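You operate a simulated robot arm through the tools that you are given. There is no shell and no other tool. Be economical: measure what you need, move in short steps, check, and stop when the job is done.

You are at the controls of a simulated two-armed robot. One attempt, no reset.

## Task
Turn the ejector bank dial to 2. Open the small parts drawer, take the brass bush from the inside of the small parts drawer and leave it on the white disc, then shut the drawer. Open the spare parts drawer, take the belt carton from the inside of the spare parts drawer and put it on the top of the low shelf and shut the drawer again. Take the lid off the brown tin that says "keep dark" on the top of the wooden workbench and lay it down there. Take the green cloth and leave it on the top of the sorter shelf. Fetch the grey chain link and set it on the stool under the sample pipe. Put the tall tin on the top of the white bench away on the steel table. Take the white round brush and leave it on the bench scale plate. Open the blue drawer, take the blue bowl and put it in the inside of the blue drawer and shut the drawer again. The order is free. Set down upright: tall tin.

It is judged by the outcome, as a careful person would: the job done as asked, and still so three seconds after it is handed in. It fails if anything else is knocked over, pushed out of place, dropped, spilled or broken. A push-on lid holds only when it is set on centred and level and pressed home; a screw cap is set on level and turned clockwise until tight. Flat cloth is picked up by pressing the open fingertips on it (5 to 10 N) and closing them slowly along it; thin cloth reads only 2 to 8 mm in the jaws.

## Robot
Two 7-joint arms with two-finger parallel grippers on one trunk, on a base that drives. Base frame: it is fixed to the floor where the robot stands at the start and does not move with it; the origin is under the middle of the robot, x ahead of it, y to its left, z up. Units: mm, rad, N and s.
The left shoulder is at the start at [60, 143, 991], the right one opposite. With the tool pointing down near the work surface each hand reaches from about 120 to 580 mm from the robot's upright axis, wherever it stands, measured 20 degrees to its own side. Places, roughly: belt carton [250, 3250, 500]; bench scale plate [-1700, 3300, 900]; blue bowl (8x8x6 cm) [-2500, 3500, 900]; blue drawer [-4000, 3200, 600]; brass bush (3x3x3 cm) [300, 3200, 600]; brown tin [250, 3250, 1000]; ejector bank dial [700, 0, 1100]; green cloth (11x7x3 cm) [-200, 3500, 900]; grey chain link (11x4x3 cm) [-300, 3200, 900]; inside of the blue drawer [-4000, 3400, 600]; small parts drawer [400, 3200, 600]; spare parts drawer [400, 3200, 500]; steel table [-7400, 1200, 800]; stool under the sample pipe [600, -900, 400]; tall tin [-2750, 3250, 1000]; top of the low shelf [-1800, 3400, 300]; top of the sorter shelf [500, 300, 800]; white disc (7x7x2 cm) [-1300, 3500, 900]; white round brush (3x3x16 cm) [-2500, 3200, 1000]. Payload 1.57 kg a hand.
The tool frame of a hand sits at the grasp point between the pads (the TCP): z along the fingers, y along the line on which they close. The tips reach 30 mm beyond it. Largest opening 110 mm; finger width 24, thickness 12; the body of the gripper, 48 by 112 mm, starts 78 mm behind the TCP.
Orientation is that of the tool frame in the base frame, as a unit quaternion [w, x, y, z]. With the fingers straight down and closing along the base's y, the tool's x points along the base's -x, its y along +y and its z along -z.

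## Interface
- The arms move only by the tool arm_command. It takes "left_series", "right_series" or both (then of equal length, played together; a hand with none holds still); each is a list of rows, each an object of numbers (a shift or turn left out is 0, a gripper value left out holds the last): "dx", "dy", "dz": the shift along the tool's x, y, z in cm; "rx", "ry", "rz": the turn, a rotation vector about the tool's x, y, z in degrees. In form: [{"dx": .., "dy": .., "dz": .., "rx": .., "ry": .., "rz": ..}, ...]. A call has 1 to 10 rows; each row is the pose to reach, as a shift and turn from the pose commanded when the call began, along the tool's axes at that moment. "left_claw" and "right_claw" are, for a hand that has rows, the closure, from 0 (fully open) to 1 (shut), set as the call begins (left out, the last holds). Each row takes 0.2 s and may step no farther than 50 mm and 0.15 rad from the row before; otherwise, or with a gripper value out of range, the whole call is refused. A pose out of reach is approached as far as the arm can. The call stops where the force on the tool passes 40 N (or 10 N more than at its start, if that is more) or the arm is blocked; 0.2 s more then pass. Each finger travels about 45 mm/s and halts on what it meets, pressing with about 35 N; the grip force reading is that of the motor and also rises with nothing between the fingers. The clock runs only during rows and for 0.2 s after the last one: add rows that repeat a pose to give the fingers time. The reply holds the time, the measured pose of the TCP, the force on the tool along the base axes, the opening and the grip force, in the units named above and with some noise, with the torque about the TCP (base axes, N m) and any sound that the robot's microphone picked up, and new pictures: "pictures" is both (left out), scene, wrist or none (wrist: the cameras of the hands that moved).
- Cameras (640 x 400 px; columns grow to the right, rows downward): "scene" is now at [45.7, 6.8, 1593.3]; the picture's right is [0.07, -1.00, 0.00], its down [-0.81, -0.05, -0.58] and it looks along [0.58, 0.04, -0.81] (base axes); focal length 278 px, centre (320, 200). "left" rides on the left gripper at [70, -16, -141] in its tool frame; the picture's right is [0.23, 0.97, 0.00], its down [-0.86, 0.20, -0.48] and it looks along [-0.47, 0.11, 0.88] (tool axes); focal length 222 px, centre (320, 200). "right" rides on the right gripper at [70, 16, -141] in its tool frame; the picture's right is [-0.23, 0.97, 0.00], its down [-0.85, -0.20, -0.48] and it looks along [-0.47, -0.11, 0.88] (tool axes); focal length 222 px, centre (320, 200).
- slide_trunk(by): slides the trunk up (or, below 0, down) by that many mm; the arms and the scene camera ride with it, the base frame stays. It gives what a move gives, with no picture.
- base_move(legs): drives the robot by 1 to 6 legs, each [ahead, left, turn to the left] in mm, mm and rad, along the robot's own axes; the way and the turn of a leg run together, so that a leg with both is an arc; at most 1500 mm and 3.142 rad a leg. The arms and the cameras ride along, it lands a little off, and it stops where it bumps. It gives what a move gives, and a new picture of the scene camera.
- turn_head(pan, tilt): turns the head with the scene camera to pan (to the left, within 1.501 rad either way) and tilt (down, from -0.506 to 1.204), counted from straight ahead of the robot. It gives what a move gives, and a new picture of the scene camera.
- locate(camera, pixels): there is no depth. For up to 12 entries [column, row, z] of the newest picture of that camera ("zoom" is the newest enlarged one), the place [x, y] in the base frame at which the ray of that pixel passes the height z, good to about 2 mm. It takes no simulated time.
- zoom(camera, box): a new picture of the part [left, top, right, bottom] of that camera's present view, enlarged. It takes no simulated time.
- job_done(): hands the job in; it is judged then, once.

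Keep the steps short. Do not move on a guess: measure, check each grasp and each placing, and mend mistakes. In all there are 364 turns and 360 pictures (those below and enlarged ones count). Leave the grippers open and the arms clear of the work at the hand-in unless told otherwise, and finish with a single line.

The tools are called after "Emit:" as name(argument=value, ...) on one line, values as JSON. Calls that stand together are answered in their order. arm_command: Moves the arms, as the interface text tells. Its arguments: {"type":"object","properties":{"left_series":{"type":"array","items":{"type":"object","properties":{"dx":{"type":"number"},"dy":{"type":"number"},"dz":{"type":"number"},"rx":{"type":"number"},"ry":{"type":"number"},"rz":{"type":"number"}}}},"left_claw":{"type":"number"},"right_series":{"type":"array","items":{"type":"object","properties":{"dx":{"type":"number"},"dy":{"type":"number"},"dz":{"type":"number"},"rx":{"type":"number"},"ry":{"type":"number"},"rz":{"type":"number"}}}},"right_claw":{"type":"number"},"pictures":{"type":"string","enum":["both","scene","wrist","none"]}},"required":[]} The other tools are called the same way: slide_trunk (by) slides the trunk up or down; base_move (legs) drives the base; turn_head (pan, tilt) turns the head that bears the scene camera; locate (camera, pixels) gives the place at which the rays of pixels pass given heights; zoom (camera, box) takes an enlarged picture of a part of a camera's view; job_done () hands the job in.

At the start:

```text
time: 0.0
left_position: [574.0, 204.2, 1000.9]
left_tcp_rot: [0.0, 0.0, 1.0, -0.001]
left_force: [0.2, 0.1, -0.3]
left_moment: [0.03, 0.03, 0.0]
left_opening: 110.0
left_finger_force: 0.1
right_position: [492.6, -200.5, 1174.6]
right_tcp_rot: [0.001, 0.0, 1.0, 0.0]
right_force: [-0.1, -0.1, 0.0]
right_moment: [0.03, -0.01, -0.02]
right_opening: 109.8
right_finger_force: 0.1
trunk travel left (down, up): [-590.0, 0.0]
robot x, y, heading: [1.2, 0.8, 0.001]
head pan, tilt: [0.066, 0.948]
```

scene: 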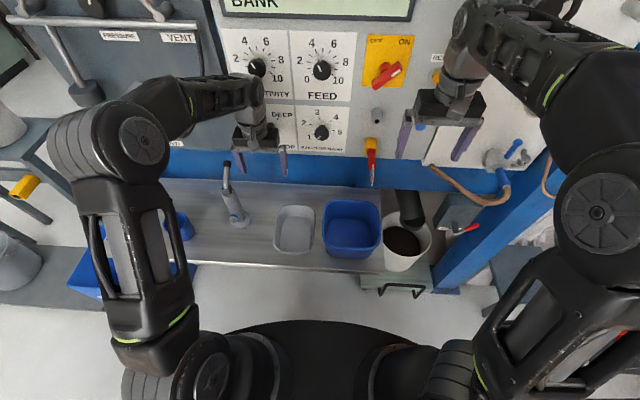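
right: 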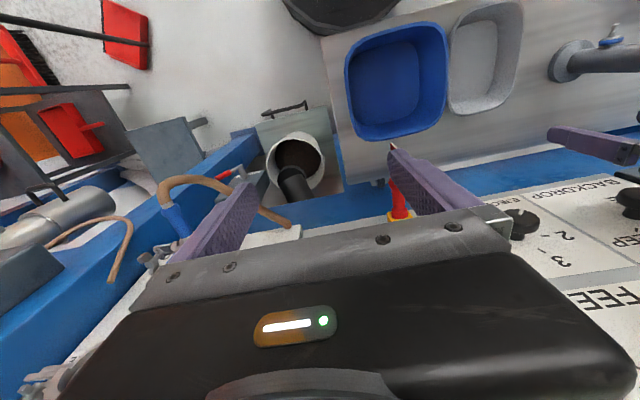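
left: 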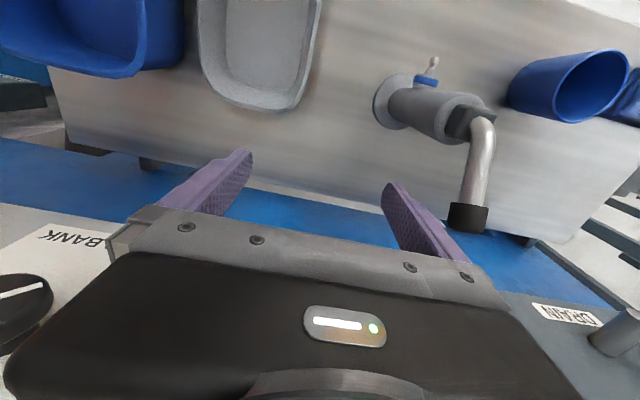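

I see a panel with several dials. I'll raise the head to read the labels and find the ejector bank dial.

Emit:
turn_head(pan=0, tilt=0.5)

```text
time: 0.9
left_position: [573.7, 204.6, 998.9]
left_tcp_rot: [0.0, 0.0, 1.0, 0.001]
left_force: [0.2, -0.5, 0.1]
left_moment: [0.0, -0.02, 0.0]
left_opening: 110.1
left_finger_force: 0.1
right_position: [493.3, -197.8, 1174.3]
right_tcp_rot: [0.0, -0.001, 1.0, 0.0]
right_force: [-0.9, -0.1, -0.5]
right_moment: [0.01, -0.02, -0.04]
right_opening: 109.9
right_finger_force: 0.0
trunk travel left (down, up): [-590.0, 0.0]
robot x, y, heading: [-3.0, 1.5, -0.0]
head pan, tilt: [0.0, 0.499]
```

scene: 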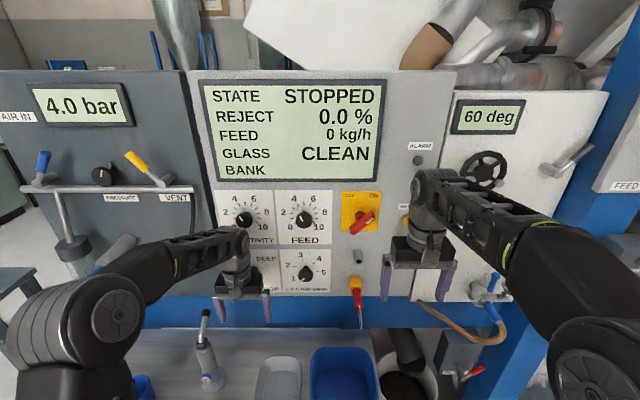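

The dial at about (306,273) has a 1–5 scale; I'll enlarge it to read the label.

Emit:
zoom(camera="scene", box=[210, 180, 350, 300])

Emit:
locate(camera="scene", pixels=[[306, 273, 1100], [306, 273, 1050], [306, 273, 1000], [304, 220, 1150], [304, 220, 1100]])

```text
3.33 times, centred on (280, 240) of scene
```

zoom: 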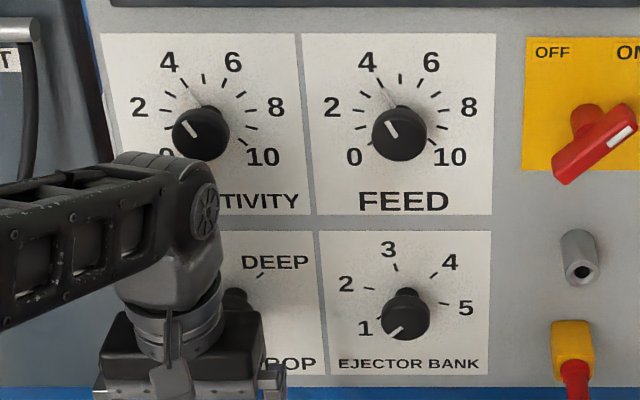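

```text
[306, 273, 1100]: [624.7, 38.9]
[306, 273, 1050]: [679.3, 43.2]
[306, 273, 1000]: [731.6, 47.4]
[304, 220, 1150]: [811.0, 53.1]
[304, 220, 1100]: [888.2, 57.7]
```

The ejector bank dial now points at 1; its knob is near x≈670, y≈42, z≈1055. I'll back the left hand off and turn it to point forward.

Emit:
arm_command(left_series=[{"dx": 1, "dy": -1.6, "dz": -0.6, "ry": -8.4}, {"dx": 2, "dy": -3.2, "dz": -1.1, "ry": -16.8}, {"dx": 3, "dy": -4.8, "dz": -1.7, "ry": -25.2}, {"dx": 4, "dy": -6.4, "dz": -2.2, "ry": -33.6}, {"dx": 5, "dy": -8, "dz": -2.8, "ry": -42}, {"dx": 6, "dy": -9.6, "dz": -3.4, "ry": -50.4}, {"dx": 7, "dy": -11.2, "dz": -4, "ry": -58.8}, {"dx": 8, "dy": -12.8, "dz": -4.6, "ry": -67.2}, {"dx": 9, "dy": -14.5, "dz": -5.1, "ry": -75.6}, {"dx": 9.4, "dy": -16.2, "dz": -5.6, "ry": -84}], left_claw=0.4)

```text
time: 3.1
left_position: [484.9, 33.0, 1054.7]
left_tcp_rot: [0.67, 0.0, 0.742, 0.001]
left_force: [-0.1, -1.3, -0.1]
left_moment: [0.0, 0.02, 0.03]
left_opening: 66.2
left_finger_force: 0.1
left hand out of reach, approached as far as the arm can: row 8, 9, 10
right_position: [492.1, -202.1, 1175.5]
right_tcp_rot: [0.002, 0.0, 1.0, 0.001]
right_force: [0.3, -0.4, 0.8]
right_moment: [0.07, -0.03, 0.04]
right_opening: 110.2
right_finger_force: 0.0
trunk travel left (down, up): [-590.0, 0.0]
robot x, y, heading: [1.8, -0.5, -0.0]
head pan, tilt: [0.0, 0.499]
```

scene: 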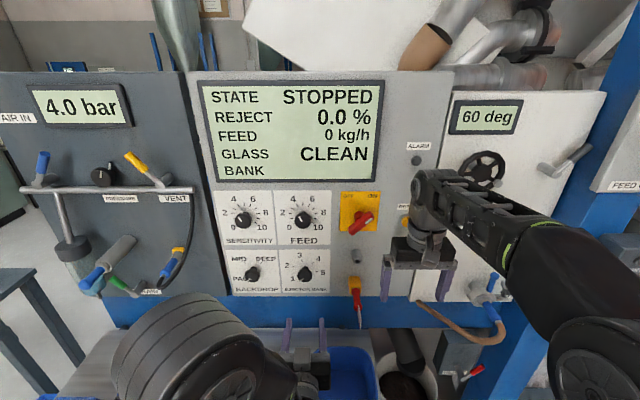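
left: 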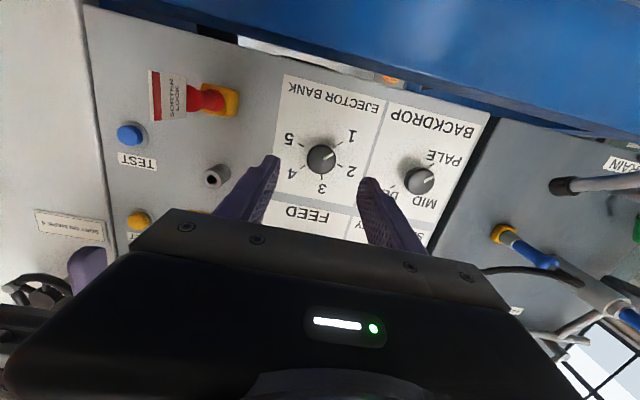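

The knob is at about (660, 42, 1067). I'll come forward to x≈600 level with it and read the pose.

Emit:
arm_command(left_series=[{"dx": -0.6, "dy": 0.2, "dz": 2.8, "ry": -1.5}, {"dx": -1.2, "dy": 0.4, "dz": 5.6, "ry": -3}, {"dx": -1.8, "dy": 0.7, "dz": 8.5, "ry": -4.5}, {"dx": -2.4, "dy": 0.9, "dz": 11.3, "ry": -6}, {"dx": -2.4, "dy": 0.9, "dz": 11.3, "ry": -6}], left_claw=0.45, pictures="wrist")

```text
time: 4.3
left_position: [602.6, 43.3, 1067.5]
left_tcp_rot: [0.707, 0.0, 0.707, 0.0]
left_force: [0.1, 0.6, 0.4]
left_moment: [-0.02, -0.01, -0.01]
left_opening: 60.6
left_finger_force: 0.0
right_position: [493.2, -200.1, 1175.0]
right_tcp_rot: [0.001, 0.001, 1.0, 0.0]
right_force: [0.2, 0.0, 0.3]
right_moment: [-0.02, 0.01, 0.0]
right_opening: 109.9
right_finger_force: 0.2
trunk travel left (down, up): [-590.0, 0.0]
robot x, y, heading: [-5.3, 0.5, 0.002]
head pan, tilt: [0.0, 0.499]
```

left: 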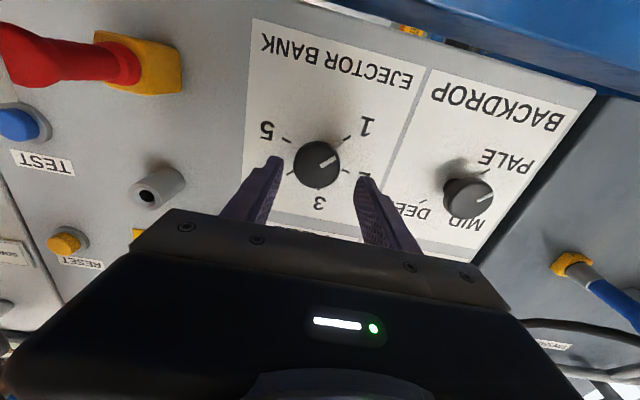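

The knob centre is at (661, 40.5, 1066), the pointer on 1, and marks look 60° apart. I'll go forward to put the pads on both sides of the knob, then close.

Emit:
arm_command(left_series=[{"dx": 0.15, "dy": -0.28, "dz": 2}, {"dx": 0.15, "dy": -0.28, "dz": 4.3}, {"dx": 0.15, "dy": -0.28, "dz": 4.3}], pictures="none")

Emit:
arm_command(left_series=[{}, {}, {}, {}], left_claw=0.85, pictures="wrist")

```text
time: 5.1
left_position: [645.4, 40.7, 1066.1]
left_tcp_rot: [0.707, 0.0, 0.707, 0.001]
left_force: [-0.1, -0.1, 0.3]
left_moment: [-0.01, 0.0, 0.01]
left_opening: 60.6
left_finger_force: 0.1
right_position: [493.6, -200.3, 1175.5]
right_tcp_rot: [0.001, 0.0, 1.0, 0.0]
right_force: [-0.1, 1.2, -0.2]
right_moment: [0.01, 0.0, -0.01]
right_opening: 109.9
right_finger_force: 0.0
trunk travel left (down, up): [-590.0, 0.0]
robot x, y, heading: [-1.0, -1.5, -0.001]
head pan, tilt: [0.0, 0.499]
```

```text
time: 6.1
left_position: [645.2, 40.6, 1064.1]
left_tcp_rot: [0.707, 0.001, 0.707, -0.001]
left_force: [2.4, -4.5, -1.3]
left_moment: [-0.02, -0.01, -0.16]
left_opening: 41.7
left_finger_force: 39.4
right_position: [494.4, -199.8, 1174.9]
right_tcp_rot: [0.001, 0.001, 1.0, 0.0]
right_force: [0.3, -0.3, 0.2]
right_moment: [0.01, 0.0, -0.02]
right_opening: 109.7
right_finger_force: 0.1
trunk travel left (down, up): [-590.0, 0.0]
robot x, y, heading: [1.2, -2.1, -0.002]
head pan, tilt: [0.0, 0.499]
```

left: 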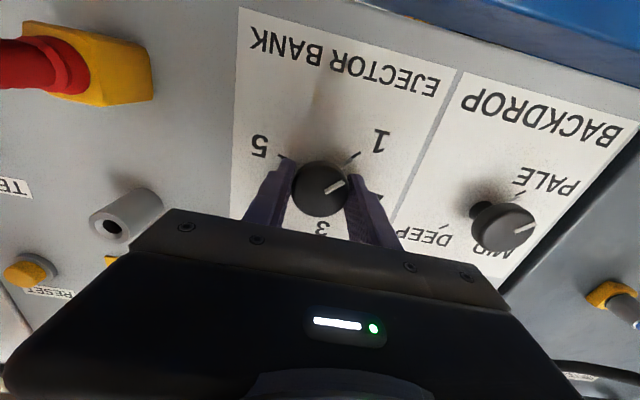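

The knob is gripped (41.7 mm). I'll turn clockwise 60°.

Emit:
arm_command(left_series=[{"rz": 7.5}, {"rz": 15}, {"rz": 22.5}, {"rz": 30}, {"rz": 37.5}, {"rz": 45}, {"rz": 52.5}, {"rz": 60}, {"rz": 60}], pictures="both")

```text
time: 8.1
left_position: [646.2, 40.5, 1063.9]
left_tcp_rot: [0.613, 0.353, 0.612, 0.354]
left_force: [17.7, -8.2, 14.2]
left_moment: [0.01, -0.01, -0.17]
left_opening: 41.6
left_finger_force: 45.5
right_position: [494.4, -200.9, 1175.7]
right_tcp_rot: [0.0, 0.0, 1.0, 0.0]
right_force: [0.1, -0.5, 1.0]
right_moment: [0.01, -0.01, 0.0]
right_opening: 110.0
right_finger_force: 0.0
trunk travel left (down, up): [-590.0, 0.0]
robot x, y, heading: [2.8, -1.1, 0.002]
head pan, tilt: [0.0, 0.499]
```

scene: 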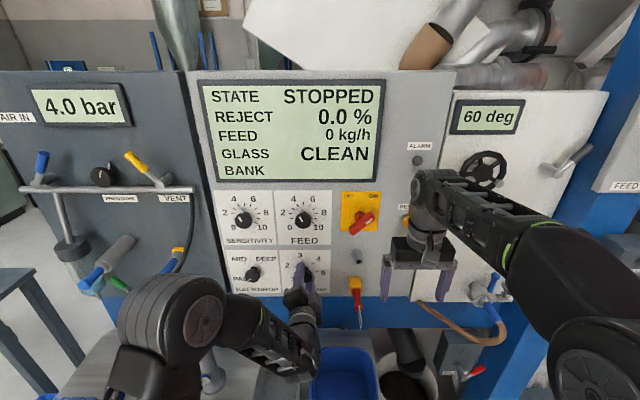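
left: 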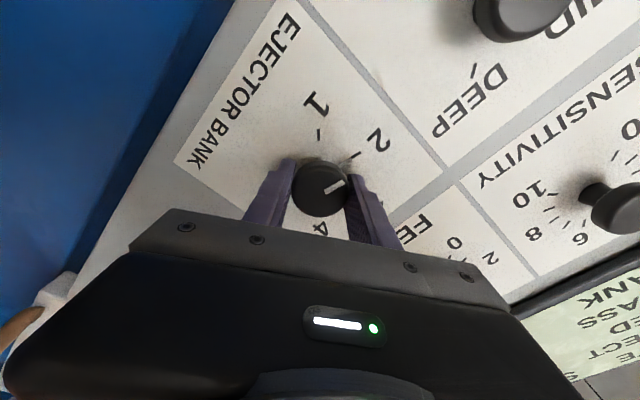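

The pointer lines up with the 2 mark. I'll release and back away.

Emit:
arm_command(left_series=[{}, {}, {}], left_claw=0.45, pictures="none")

Emit:
arm_command(left_series=[{"dz": -4, "rz": -7}, {"dz": -8, "rz": -15}, {"dz": -12, "rz": -22.5}, {"dz": -15, "rz": -30}, {"dz": -17, "rz": -37.5}, {"dz": -19, "rz": -45}, {"dz": -19, "rz": -52.5}, {"dz": -19, "rz": -60}], pictures="wrist")

```text
time: 8.9
left_position: [643.8, 42.5, 1063.5]
left_tcp_rot: [0.612, 0.353, 0.613, 0.354]
left_force: [-0.2, -0.1, -0.2]
left_moment: [-0.07, 0.01, 0.02]
left_opening: 60.4
left_finger_force: 0.0
right_position: [493.8, -200.1, 1175.1]
right_tcp_rot: [0.001, 0.0, 1.0, -0.001]
right_force: [0.7, 0.0, -0.2]
right_moment: [0.0, 0.0, -0.01]
right_opening: 110.0
right_finger_force: 0.1
trunk travel left (down, up): [-590.0, 0.0]
robot x, y, heading: [-0.5, 1.5, 0.003]
head pan, tilt: [0.0, 0.499]
```

```text
time: 10.7
left_position: [476.3, 17.4, 1088.8]
left_tcp_rot: [0.704, 0.002, 0.711, 0.0]
left_force: [0.1, 0.1, -0.4]
left_moment: [0.02, 0.0, 0.0]
left_opening: 60.2
left_finger_force: 0.0
left hand out of reach, approached as far as the arm can: row 5, 6, 7, 8
right_position: [493.6, -200.0, 1175.1]
right_tcp_rot: [0.001, 0.0, 1.0, 0.001]
right_force: [0.5, -0.3, -0.5]
right_moment: [0.0, 0.01, 0.01]
right_opening: 109.9
right_finger_force: 0.1
trunk travel left (down, up): [-590.0, 0.0]
robot x, y, heading: [0.8, -0.8, -0.0]
head pan, tilt: [0.0, 0.499]
```

left: 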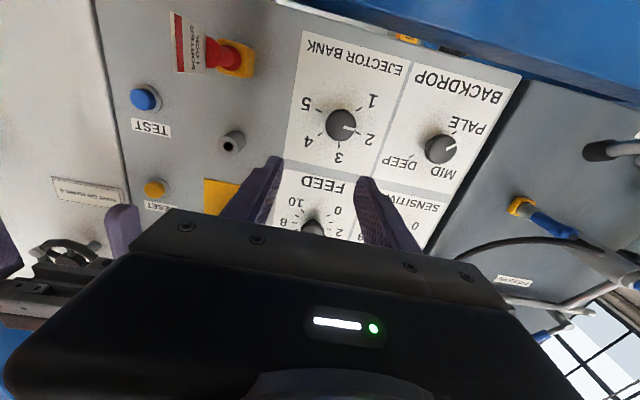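

I'll enlarge the dial to confirm, and see the panel's display.

Emit:
zoom(camera="left", box=[280, 60, 440, 160])

Emit:
turn_head(pan=0, tilt=0.75)

```text
4.00 times, centred on (360, 110) of left
```

zoom: 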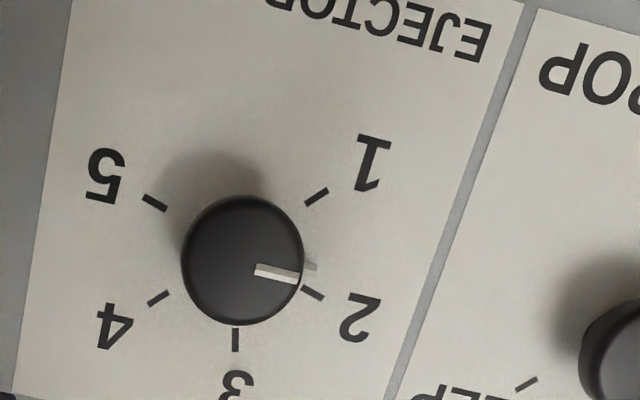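

```text
time: 11.5
left_position: [477.1, 15.8, 1089.3]
left_tcp_rot: [0.703, 0.001, 0.711, 0.003]
left_force: [-0.6, -0.2, -0.6]
left_moment: [-0.03, 0.01, 0.03]
left_opening: 60.5
left_finger_force: 0.1
right_position: [493.4, -200.2, 1175.2]
right_tcp_rot: [0.001, 0.0, 1.0, 0.0]
right_force: [-0.7, 1.2, -1.2]
right_moment: [0.02, 0.0, -0.02]
right_opening: 109.9
right_finger_force: 0.0
trunk travel left (down, up): [-590.0, 0.0]
robot x, y, heading: [-0.1, 1.5, 0.0]
head pan, tilt: [0.0, 0.75]
```

scene: 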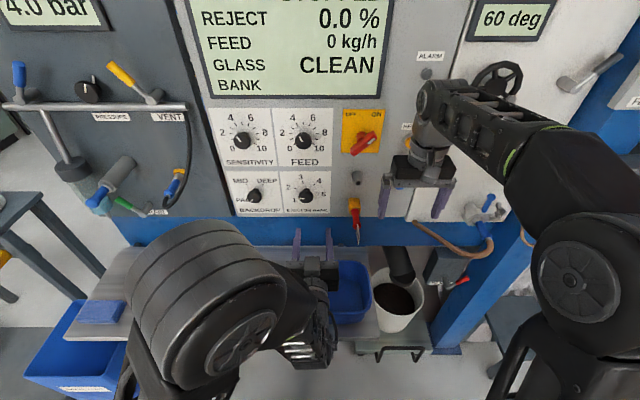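

The pointer seems a bit short of the 2 mark. I'll look closer.

Emit:
zoom(camera="left", box=[312, 100, 376, 140])

Emit:
zoom(camera="scene", box=[266, 160, 346, 220])

```text
10.00 times, centred on (344, 120) of left
```

zoom: 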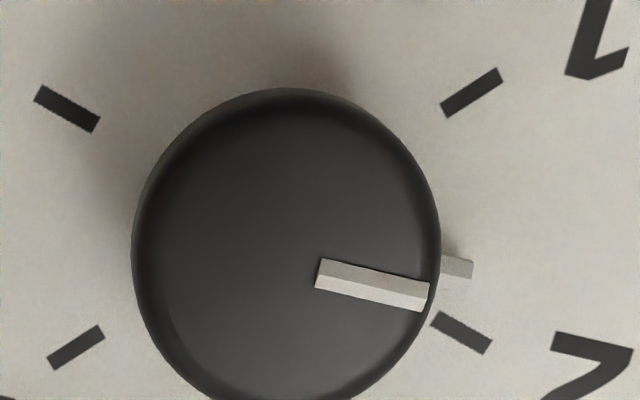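

```text
6.67 times, centred on (306, 190) of scene
```

zoom: 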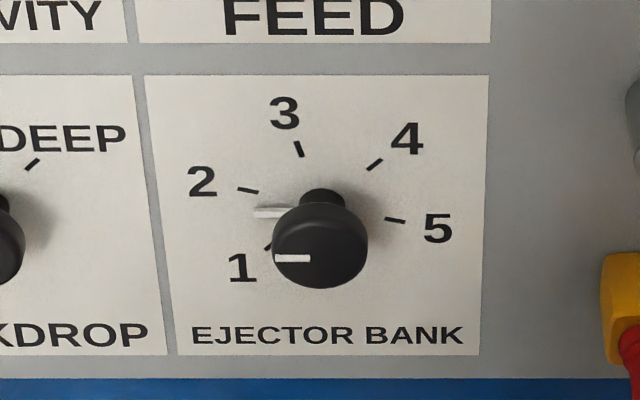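

The pointer is about 16° short of 2 (the grip slipped a bit). I'll return, grip deeper and turn a little more.

Emit:
arm_command(left_series=[{"dx": 0.8, "dy": 0.8, "dz": 4}, {"dx": 1.6, "dy": 1.6, "dz": 8}, {"dx": 2.3, "dy": 2.5, "dz": 12.5}, {"dx": 2.3, "dy": 2.5, "dz": 12.5}], pictures="none")

```text
time: 12.5
left_position: [600.3, 40.6, 1064.5]
left_tcp_rot: [0.708, 0.0, 0.706, 0.001]
left_force: [-0.7, -1.0, -0.7]
left_moment: [0.02, 0.03, -0.01]
left_opening: 60.6
left_finger_force: 0.1
right_position: [492.7, -200.4, 1175.9]
right_tcp_rot: [0.002, 0.001, 1.0, 0.001]
right_force: [-0.8, 0.2, 0.2]
right_moment: [0.01, 0.02, 0.01]
right_opening: 110.1
right_finger_force: 0.0
trunk travel left (down, up): [-590.0, 0.0]
robot x, y, heading: [-0.4, -0.9, 0.0]
head pan, tilt: [0.0, 0.75]
```

Pose is good. Forward 4.6 cm, then close, then turn 20°.

Emit:
arm_command(left_series=[{"dx": -0.1, "dz": 2.3}, {"dx": -0.1, "dz": 4.6}, {"dx": -0.1, "dz": 4.6}], pictures="none")

Emit:
arm_command(left_series=[{}, {}, {}, {}, {}, {"rz": 5}, {"rz": 10}, {"rz": 15}, {"rz": 18}, {"rz": 18}], left_claw=0.9, pictures="wrist")

```text
time: 13.3
left_position: [647.9, 43.2, 1063.5]
left_tcp_rot: [0.707, 0.0, 0.707, 0.0]
left_force: [0.5, 0.8, -0.1]
left_moment: [-0.01, -0.02, 0.0]
left_opening: 60.7
left_finger_force: 0.1
right_position: [493.2, -200.0, 1175.8]
right_tcp_rot: [0.0, 0.0, 1.0, 0.0]
right_force: [-0.2, 0.0, -1.1]
right_moment: [0.0, -0.01, -0.02]
right_opening: 110.1
right_finger_force: 0.1
trunk travel left (down, up): [-590.0, 0.0]
robot x, y, heading: [-3.7, -0.2, -0.001]
head pan, tilt: [0.0, 0.75]
```

```text
time: 15.5
left_position: [647.7, 41.9, 1064.5]
left_tcp_rot: [0.697, 0.11, 0.699, 0.112]
left_force: [2.2, -7.2, -6.2]
left_moment: [0.02, 0.05, 0.18]
left_opening: 41.3
left_finger_force: 44.9
right_position: [494.7, -201.2, 1173.9]
right_tcp_rot: [0.001, -0.001, 1.0, 0.0]
right_force: [0.1, -0.2, 0.0]
right_moment: [0.01, -0.01, -0.01]
right_opening: 109.9
right_finger_force: 0.2
trunk travel left (down, up): [-590.0, 0.0]
robot x, y, heading: [-4.0, -1.3, -0.0]
head pan, tilt: [0.0, 0.75]
```

left: 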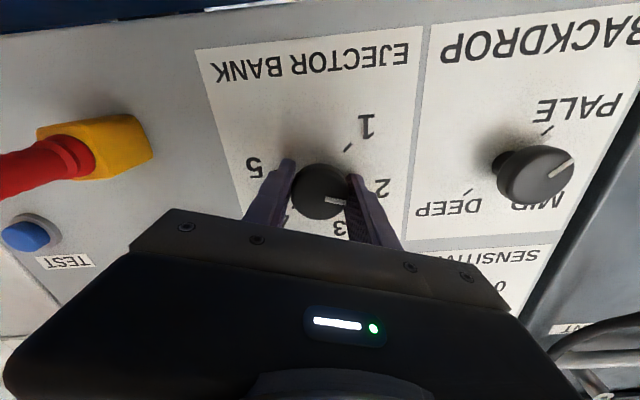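

I'll release and back off, rolling the hand level, then inspect.

Emit:
arm_command(left_series=[{}, {}, {}, {"dz": -4, "rz": -6}, {"dz": -8, "rz": -12}, {"dz": -12, "rz": -18}, {"dz": -12, "rz": -18}], left_claw=0.4, pictures="none")

Emit:
zoom(camera="left", box=[250, 110, 378, 190])

Emit:
zoom(camera="scene", box=[266, 160, 346, 220])

```text
time: 17.1
left_position: [532.9, 39.1, 1073.0]
left_tcp_rot: [0.704, 0.0, 0.71, 0.002]
left_force: [0.3, 1.2, -0.4]
left_moment: [0.0, 0.03, 0.01]
left_opening: 65.7
left_finger_force: 0.1
left hand out of reach, approached as far as the arm can: row 6, 7
right_position: [493.8, -199.7, 1174.5]
right_tcp_rot: [0.001, 0.0, 1.0, 0.0]
right_force: [0.4, -0.1, -0.2]
right_moment: [0.02, 0.02, -0.02]
right_opening: 110.0
right_finger_force: 0.0
trunk travel left (down, up): [-590.0, 0.0]
robot x, y, heading: [0.4, 2.3, 0.001]
head pan, tilt: [0.0, 0.75]
```

```text
5.00 times, centred on (314, 150) of left
```

zoom: 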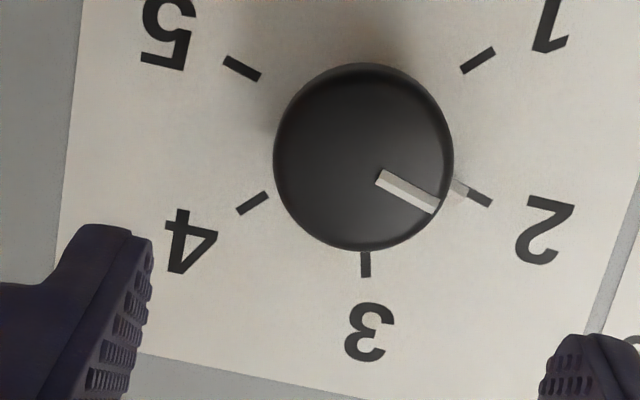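

```text
6.67 times, centred on (306, 190) of scene
```

zoom: 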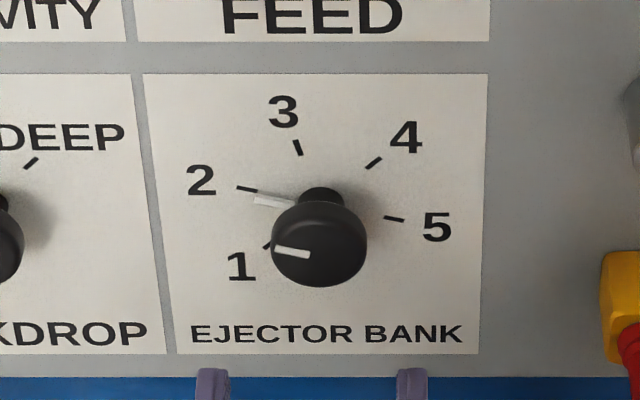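

The pointer is on 2. Now I fold the left arm back, pointing down, for driving; and draw the right in a bit.

Emit:
arm_command(left_series=[{"dz": -2}, {"dz": -4, "dy": 2, "ry": 8.4}, {"dz": -6, "dy": 4, "ry": 16.8}, {"dz": -8, "dy": 7, "ry": 25.2}, {"dz": -10, "dy": 10, "ry": 33.6}, {"dz": -12, "dy": 13, "dx": -2, "ry": 42}, {"dz": -13, "dy": 16, "dx": -3, "ry": 50.4}, {"dz": -13, "dy": 16.5, "dx": -4, "ry": 58.8}, {"dz": -13, "dy": 16.5, "dx": -5, "ry": 67.2}, {"dz": -13, "dy": 16.5, "dx": -6, "ry": 75.6}], left_claw=0, right_series=[{"dx": 1}, {"dx": 2}, {"dx": 3}, {"dx": 4}, {"dx": 5}, {"dx": 6}, {"dx": 7}, {"dx": 8}, {"dx": 9}, {"dx": 10}], pictures="none")

Emit:
arm_command(left_series=[{"ry": 8}, {"ry": 14.4}], pictures="none")

Emit:
turn_head(pan=1.5, tilt=0.45)

```text
time: 19.3
left_position: [404.3, 203.4, 1135.3]
left_tcp_rot: [0.124, 0.001, 0.992, 0.0]
left_force: [-0.9, -0.8, -1.1]
left_moment: [-0.02, 0.03, 0.01]
left_opening: 110.0
left_finger_force: 0.2
left hand out of reach, approached as far as the arm can: row 1, 2, 3, 4, 5, 6, 7
right_position: [410.3, -200.1, 1171.1]
right_tcp_rot: [-0.001, -0.002, 1.0, 0.013]
right_force: [-0.7, -0.8, 0.1]
right_moment: [0.02, 0.02, 0.0]
right_opening: 110.2
right_finger_force: 0.1
right hand out of reach, approached as far as the arm can: row 8, 9, 10
trunk travel left (down, up): [-590.0, 0.0]
robot x, y, heading: [-1.0, 1.3, -0.003]
head pan, tilt: [0.0, 0.75]
```

```text
time: 19.9
left_position: [403.1, 204.2, 1133.5]
left_tcp_rot: [-0.001, 0.0, 1.0, 0.0]
left_force: [0.0, -0.5, -0.3]
left_moment: [-0.03, -0.03, 0.02]
left_opening: 110.0
left_finger_force: 0.0
right_position: [409.6, -197.3, 1172.2]
right_tcp_rot: [-0.002, -0.002, 1.0, 0.013]
right_force: [-0.5, 0.1, -0.6]
right_moment: [-0.02, -0.04, 0.0]
right_opening: 110.0
right_finger_force: 0.0
trunk travel left (down, up): [-590.0, 0.0]
robot x, y, heading: [-1.8, 0.6, 0.002]
head pan, tilt: [0.0, 0.75]
```

```text
time: 21.5
left_position: [403.7, 205.0, 1134.5]
left_tcp_rot: [0.0, 0.0, 1.0, 0.0]
left_force: [-0.2, -0.2, 0.0]
left_moment: [0.01, 0.01, 0.0]
left_opening: 110.0
left_finger_force: 0.1
right_position: [410.7, -198.5, 1170.7]
right_tcp_rot: [-0.001, -0.002, 1.0, 0.013]
right_force: [-0.4, 0.4, -0.4]
right_moment: [-0.01, 0.02, -0.01]
right_opening: 110.1
right_finger_force: 0.1
trunk travel left (down, up): [-590.0, 0.0]
robot x, y, heading: [-1.5, 1.6, 0.001]
head pan, tilt: [1.499, 0.45]
```

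scene: 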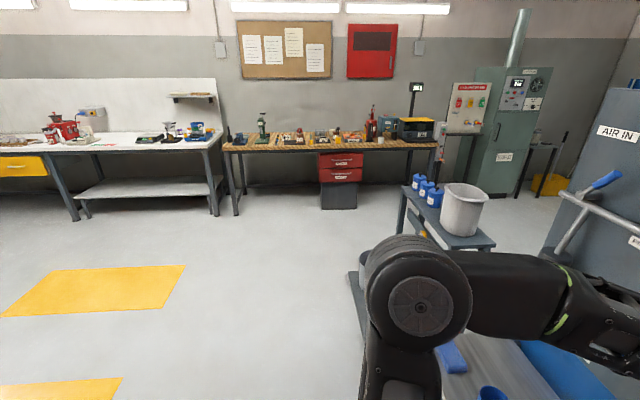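

The wooden workbench with red drawers is to the left. I'll back off the sorter, turn left, and drive towards it.

Emit:
base_move(legs=[[-450, 0, 0], [0, 0, 1.571], [1500, 0, 0], [500, -450, 0]])

Emit:
turn_head(pan=0, tilt=0.55)

```text
time: 38.4
left_position: [-211.4, 2400.2, 1133.2]
left_tcp_rot: [0.0, 0.708, -0.707, -0.001]
left_force: [-0.2, 0.2, 0.5]
left_moment: [0.03, 0.01, 0.01]
left_opening: 110.3
left_finger_force: 0.0
right_position: [192.3, 2408.6, 1171.8]
right_tcp_rot: [0.01, 0.709, -0.705, -0.008]
right_force: [0.1, -0.4, 0.4]
right_moment: [-0.02, 0.0, 0.02]
right_opening: 110.1
right_finger_force: 0.1
trunk travel left (down, up): [-590.0, 0.0]
robot x, y, heading: [-12.6, 1999.6, 1.571]
head pan, tilt: [1.499, 0.45]
```

scene: 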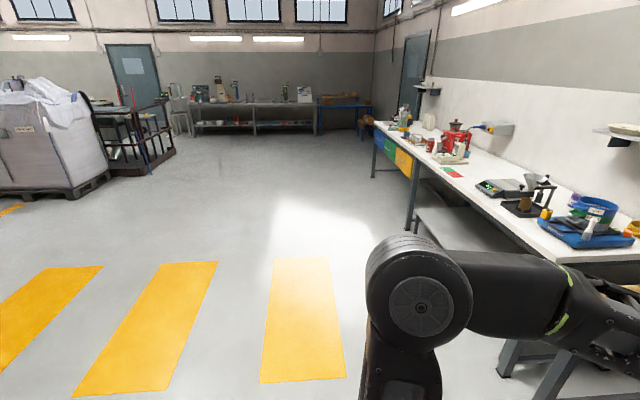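

```text
time: 40.0
left_position: [-211.1, 2400.3, 1135.0]
left_tcp_rot: [-0.001, 0.708, -0.706, 0.0]
left_force: [0.3, 0.2, 0.1]
left_moment: [-0.01, 0.0, 0.01]
left_opening: 110.2
left_finger_force: 0.1
right_position: [191.4, 2407.6, 1171.5]
right_tcp_rot: [0.01, 0.709, -0.705, -0.009]
right_force: [0.4, -0.3, -0.5]
right_moment: [-0.01, 0.0, 0.03]
right_opening: 109.9
right_finger_force: 0.0
trunk travel left (down, up): [-590.0, 0.0]
robot x, y, heading: [-7.6, 2000.2, 1.571]
head pan, tilt: [0.0, 0.55]
```

scene: 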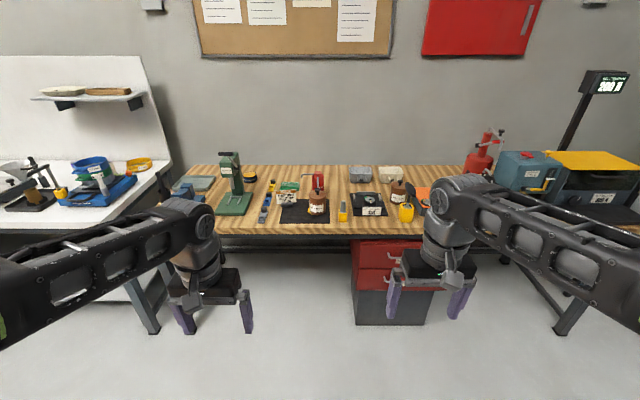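

I'll enlarge the bench top to identify the items and locate the drawers.

Emit:
zoom(camera="scene", box=[170, 145, 330, 245])

Emit:
zoom(camera="scene", box=[320, 145, 480, 245])

Emit:
zoom(camera="scene", box=[320, 225, 480, 335])

```text
4.00 times, centred on (250, 195) of scene
```

zoom: 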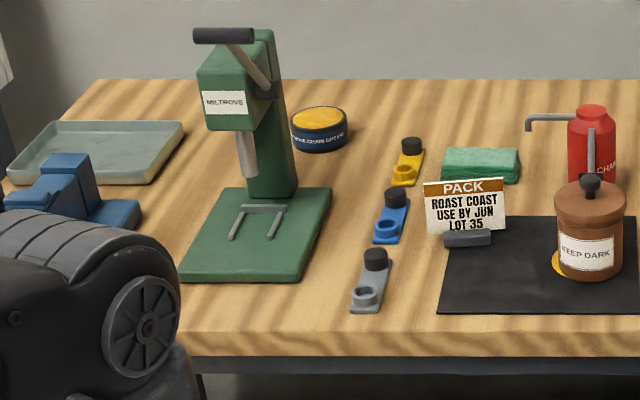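

```text
4.00 times, centred on (400, 195) of scene
```

zoom: 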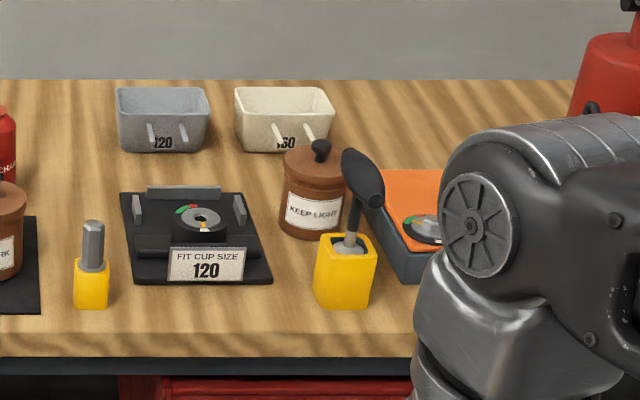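

```text
3.64 times, centred on (400, 280) of scene
```

zoom: 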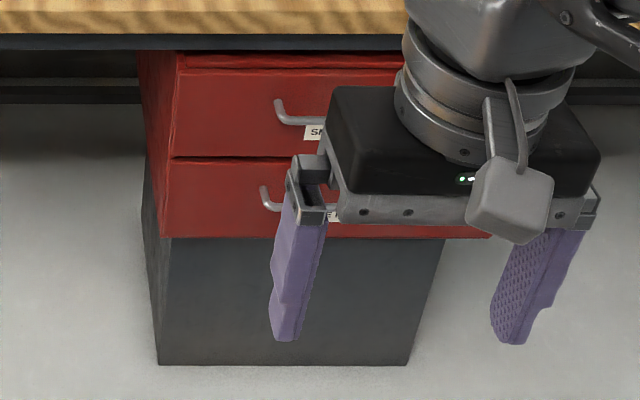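

I'll locate the tin, links, cloth and drawers assuming the surface at about z=880–900.

Emit:
locate(camera="scene", pixels=[[317, 214, 900], [262, 220, 900], [290, 187, 900], [317, 180, 900], [240, 233, 900], [400, 233, 900], [353, 241, 850], [353, 325, 0], [390, 257, 600], [390, 257, 700]])

```text
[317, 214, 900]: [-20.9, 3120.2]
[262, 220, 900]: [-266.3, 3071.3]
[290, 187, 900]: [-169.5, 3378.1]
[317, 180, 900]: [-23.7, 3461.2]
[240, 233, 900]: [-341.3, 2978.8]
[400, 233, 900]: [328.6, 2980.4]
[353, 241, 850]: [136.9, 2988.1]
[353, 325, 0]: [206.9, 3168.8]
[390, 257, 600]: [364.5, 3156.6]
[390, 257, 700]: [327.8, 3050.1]
```

The "keep dark" tin stands near (-20, 3120), the grey link near (-266, 3070), the cloth near (-170, 3380). I'll move closer and look down.

Emit:
base_move(legs=[[450, 0, 0]])

Emit:
turn_head(pan=0, tilt=0.85)

```text
time: 42.7
left_position: [-210.8, 2856.6, 1133.9]
left_tcp_rot: [-0.001, 0.708, -0.707, 0.0]
left_force: [-0.3, 0.0, -0.8]
left_moment: [0.03, 0.05, 0.02]
left_opening: 109.9
left_finger_force: 0.2
right_position: [192.8, 2862.0, 1173.0]
right_tcp_rot: [0.011, 0.709, -0.705, -0.007]
right_force: [0.5, 0.2, -0.3]
right_moment: [-0.02, 0.03, 0.03]
right_opening: 110.1
right_finger_force: 0.0
trunk travel left (down, up): [-590.0, 0.0]
robot x, y, heading: [-6.3, 2449.6, 1.573]
head pan, tilt: [0.0, 0.55]
```

scene: 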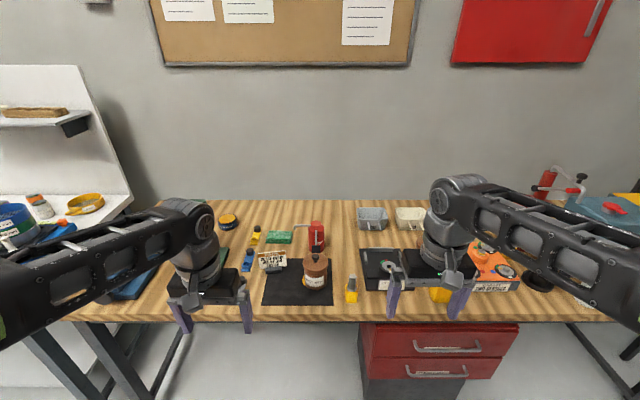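

```text
time: 43.5
left_position: [-211.2, 2854.9, 1133.8]
left_tcp_rot: [0.0, -0.707, 0.707, 0.0]
left_force: [0.0, -0.2, 0.4]
left_moment: [0.01, 0.01, 0.01]
left_opening: 110.1
left_finger_force: 0.1
right_position: [192.2, 2862.6, 1173.1]
right_tcp_rot: [0.011, 0.708, -0.706, -0.008]
right_force: [-0.3, -0.7, -0.8]
right_moment: [0.03, 0.01, 0.04]
right_opening: 110.2
right_finger_force: 0.0
trunk travel left (down, up): [-590.0, 0.0]
robot x, y, heading: [-6.8, 2452.2, 1.572]
head pan, tilt: [0.0, 0.85]
```

scene: 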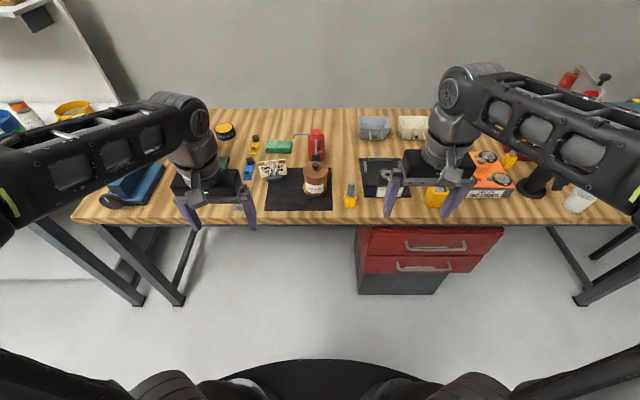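

Triangulating height: I'll locate the same points in this nearer view at several heights.

Emit:
locate(camera="scene", pixels=[[315, 197, 900], [315, 197, 850], [315, 197, 950], [320, 224, 900], [320, 224, 850], [420, 248, 650], [420, 267, 550], [420, 228, 850], [366, 293, 0]])

Emit:
zoom(camera="scene", box=[240, 120, 400, 220])

```text
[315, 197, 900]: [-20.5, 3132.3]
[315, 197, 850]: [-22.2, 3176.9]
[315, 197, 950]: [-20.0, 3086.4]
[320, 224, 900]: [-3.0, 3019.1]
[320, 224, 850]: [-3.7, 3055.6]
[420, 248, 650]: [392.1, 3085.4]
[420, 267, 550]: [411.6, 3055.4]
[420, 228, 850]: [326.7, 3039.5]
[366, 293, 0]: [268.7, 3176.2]
```

```text
4.00 times, centred on (320, 170) of scene
```

zoom: 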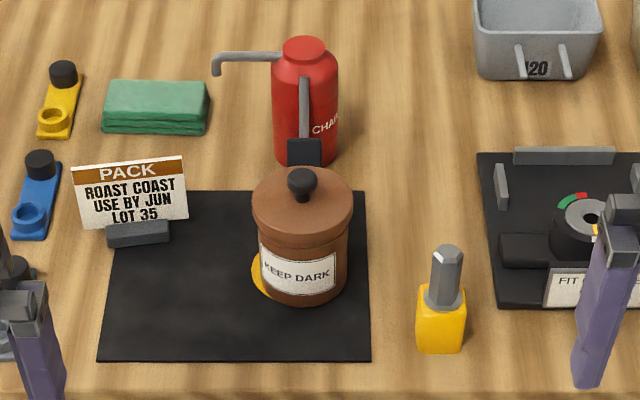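

The bench top is about z≈900 and the tin's centre about (-20, 3165). I'll bring the left hand to the tin's x (right hand moved outward), then roll forward.

Emit:
arm_command(left_series=[{"dy": -4}, {"dy": -8}, {"dy": -12}, {"dy": -16}, {"dy": -19}, {"dy": -19}], right_series=[{"dy": -3}, {"dy": -6}, {"dy": -9}, {"dy": -12}, {"dy": -15}, {"dy": -15}], pictures="none")

Emit:
base_move(legs=[[180, 0, 0]])

Emit:
zoom(camera="left", box=[0, 0, 640, 400])

```text
time: 44.9
left_position: [-19.8, 2856.0, 1135.5]
left_tcp_rot: [0.0, -0.707, 0.707, 0.0]
left_force: [-0.4, 0.6, 0.4]
left_moment: [-0.02, -0.05, 0.01]
left_opening: 110.1
left_finger_force: 0.1
right_position: [341.9, 2862.5, 1166.8]
right_tcp_rot: [0.01, 0.708, -0.706, -0.008]
right_force: [-0.2, -0.5, 1.0]
right_moment: [0.0, -0.01, 0.0]
right_opening: 110.2
right_finger_force: 0.0
trunk travel left (down, up): [-590.0, 0.0]
robot x, y, heading: [-4.4, 2452.8, 1.575]
head pan, tilt: [0.0, 0.85]
```

```text
time: 46.4
left_position: [-20.7, 3035.9, 1133.8]
left_tcp_rot: [0.0, 0.708, -0.706, 0.0]
left_force: [0.4, 1.2, -0.7]
left_moment: [-0.03, 0.0, -0.01]
left_opening: 110.1
left_finger_force: 0.1
right_position: [341.1, 3046.1, 1167.9]
right_tcp_rot: [0.011, 0.709, -0.705, -0.007]
right_force: [0.0, -0.5, -0.5]
right_moment: [-0.02, -0.01, 0.01]
right_opening: 110.1
right_finger_force: 0.0
trunk travel left (down, up): [-590.0, 0.0]
robot x, y, heading: [-6.0, 2630.4, 1.575]
head pan, tilt: [0.0, 0.85]
```

scene: 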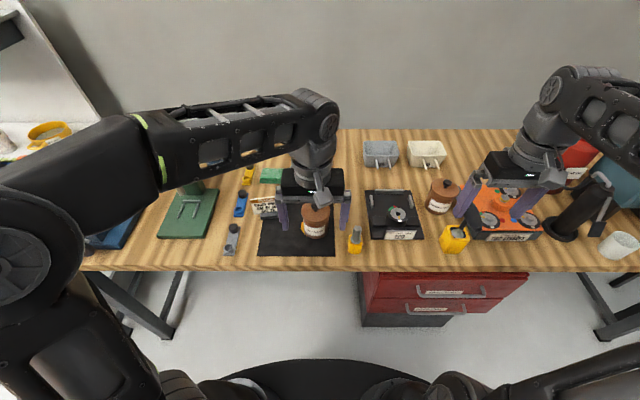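

```text
1.00 times, centred on (320, 200) of left
```

zoom: 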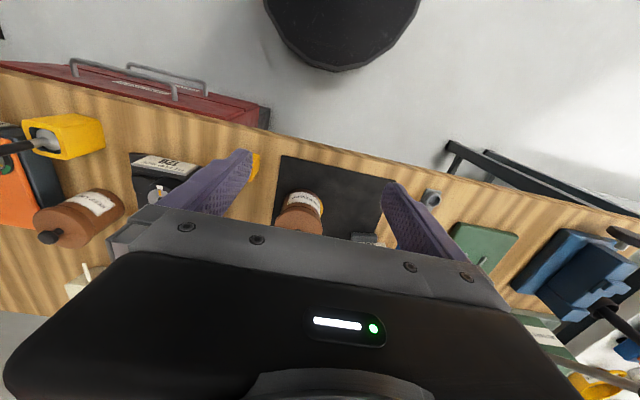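

I'll enlarge the scene view around the tin to find its knob.

Emit:
zoom(camera="scene", box=[260, 160, 420, 260])

```text
4.00 times, centred on (340, 210) of scene
```

zoom: 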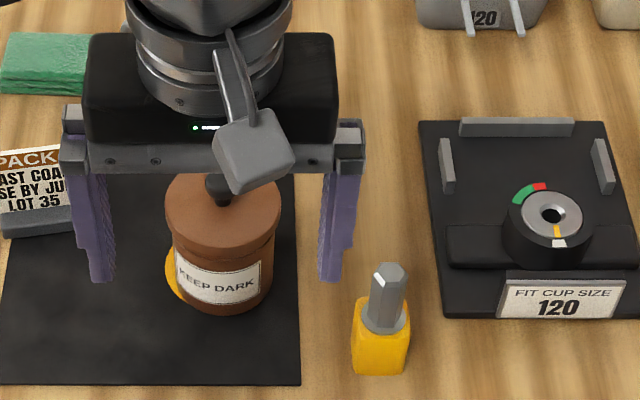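

Emit:
locate(camera="zoom", pixels=[[222, 310, 900], [222, 310, 910], [222, 248, 970], [222, 248, 990], [222, 212, 970], [222, 212, 990], [165, 213, 980], [278, 213, 980], [220, 188, 1010]])

```text
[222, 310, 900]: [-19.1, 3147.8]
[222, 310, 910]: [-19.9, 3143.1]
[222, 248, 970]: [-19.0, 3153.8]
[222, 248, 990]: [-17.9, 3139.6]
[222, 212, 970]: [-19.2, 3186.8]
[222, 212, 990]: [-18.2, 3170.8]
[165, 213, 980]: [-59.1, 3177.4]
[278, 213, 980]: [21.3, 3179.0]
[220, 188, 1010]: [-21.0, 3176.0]
```

Tin centre is (-19, 3183), lid top about z≈980. I'll move above it at a safe height and narrow the fingers.

Emit:
arm_command(left_series=[{"dx": -4}, {"dx": -8}, {"dx": -11.5}, {"dx": -14.7}, {"dx": -14.7, "dz": 3}, {"dx": -14.7, "dz": 6}, {"dx": -14.7, "dz": 8}, {"dx": -14.7, "dz": 8}], left_claw=0.5)

```text
time: 48.2
left_position: [-22.1, 3181.1, 1056.5]
left_tcp_rot: [0.0, 0.708, -0.706, 0.0]
left_force: [-0.4, 0.3, -0.2]
left_moment: [0.0, -0.04, 0.02]
left_opening: 54.7
left_finger_force: 0.1
left hand out of reach, approached as far as the arm can: row 4
right_position: [341.1, 3045.0, 1166.4]
right_tcp_rot: [0.011, 0.708, -0.706, -0.008]
right_force: [0.7, -0.5, -0.3]
right_moment: [0.01, -0.01, -0.01]
right_opening: 110.0
right_finger_force: 0.0
trunk travel left (down, up): [-590.0, 0.0]
robot x, y, heading: [-7.7, 2631.3, 1.572]
head pan, tilt: [0.0, 0.85]
```

scene: 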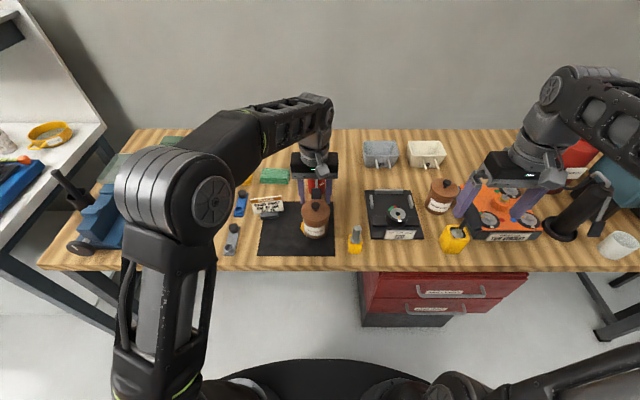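
left: 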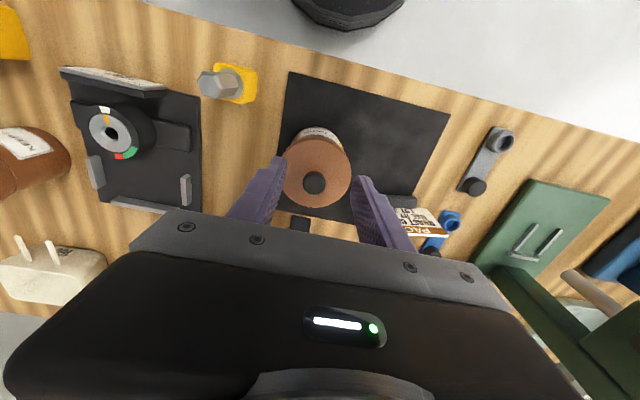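

Emit:
locate(camera="left", pixels=[[314, 182, 1010], [314, 182, 1000], [284, 172, 980], [351, 172, 980], [316, 137, 980], [316, 207, 980], [318, 172, 980]])

```text
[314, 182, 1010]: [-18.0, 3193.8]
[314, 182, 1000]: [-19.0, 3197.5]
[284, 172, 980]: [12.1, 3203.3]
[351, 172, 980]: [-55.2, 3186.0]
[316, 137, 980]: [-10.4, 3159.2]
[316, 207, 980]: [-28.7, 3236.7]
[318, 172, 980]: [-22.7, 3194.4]
```

Emit:
zoom(camera="scene", box=[280, 160, 360, 250])

```text
4.44 times, centred on (320, 205) of scene
```

zoom: 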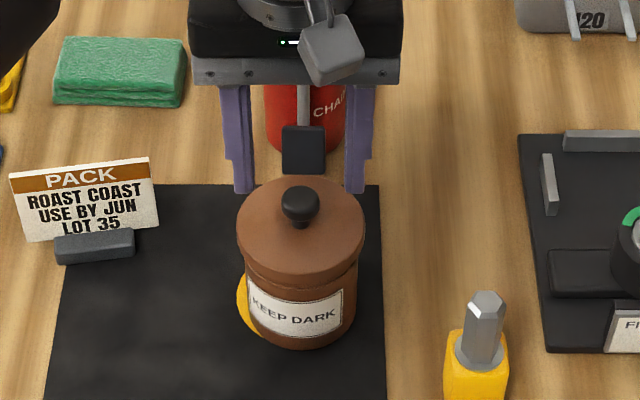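

Emit:
locate(camera="zoom", pixels=[[300, 190, 1026], [300, 204, 1010], [300, 204, 990], [300, 204, 970], [236, 228, 980], [364, 228, 980], [300, 176, 980], [300, 285, 980], [300, 176, 960], [300, 272, 960], [300, 348, 900]])

```text
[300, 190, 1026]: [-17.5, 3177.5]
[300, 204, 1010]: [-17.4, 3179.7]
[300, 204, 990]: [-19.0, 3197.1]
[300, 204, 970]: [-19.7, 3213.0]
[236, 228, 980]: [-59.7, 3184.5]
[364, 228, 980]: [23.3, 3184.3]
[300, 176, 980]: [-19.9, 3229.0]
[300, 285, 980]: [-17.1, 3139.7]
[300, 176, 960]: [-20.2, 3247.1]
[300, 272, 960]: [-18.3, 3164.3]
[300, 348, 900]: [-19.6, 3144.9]
```

Better triangulation: the knob is at (-19, 3204), z≈960–985, bench top ≈880. I'll go there with the fingers around the knob.

Emit:
arm_command(left_series=[{"dx": -2.3, "dy": -0.3}, {"dx": -2.3, "dy": -0.3, "dz": 3}, {"dx": -2.3, "dy": -0.3, "dz": 6.2}, {"dx": -2.3, "dy": -0.3, "dz": 6.2}], pictures="wrist")

```text
time: 49.2
left_position: [-17.0, 3203.9, 992.1]
left_tcp_rot: [0.0, 0.708, -0.707, 0.0]
left_force: [0.0, 1.1, -0.6]
left_moment: [0.01, -0.02, -0.01]
left_opening: 55.2
left_finger_force: 0.0
right_position: [339.5, 3043.5, 1167.0]
right_tcp_rot: [0.012, 0.709, -0.705, -0.008]
right_force: [0.4, 0.2, 0.8]
right_moment: [0.0, 0.03, -0.01]
right_opening: 110.0
right_finger_force: 0.0
trunk travel left (down, up): [-590.0, 0.0]
robot x, y, heading: [-7.5, 2636.6, 1.571]
head pan, tilt: [0.0, 0.85]
```

left: 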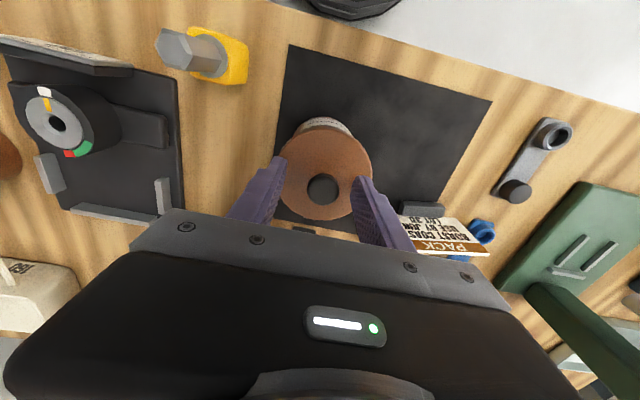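

The knob sits between the fingers. I close on it.

Emit:
arm_command(left_series=[{}, {}, {}, {}, {}], left_claw=1, pictures="wrist")

```text
time: 50.4
left_position: [-18.0, 3204.0, 991.1]
left_tcp_rot: [0.0, 0.709, -0.706, 0.0]
left_force: [-0.7, -0.5, 0.2]
left_moment: [0.02, 0.01, 0.0]
left_opening: 23.8
left_finger_force: 35.0
right_position: [340.3, 3043.1, 1165.9]
right_tcp_rot: [0.01, 0.709, -0.706, -0.008]
right_force: [1.0, 0.7, -0.1]
right_moment: [0.01, -0.02, 0.02]
right_opening: 110.2
right_finger_force: 0.0
trunk travel left (down, up): [-590.0, 0.0]
robot x, y, heading: [-6.3, 2636.1, 1.579]
head pan, tilt: [0.0, 0.85]
```

left: 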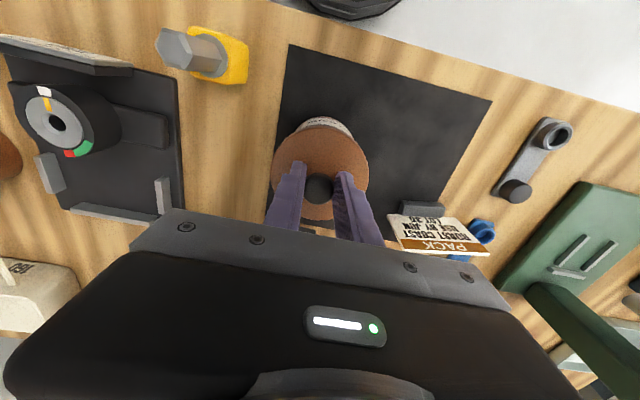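

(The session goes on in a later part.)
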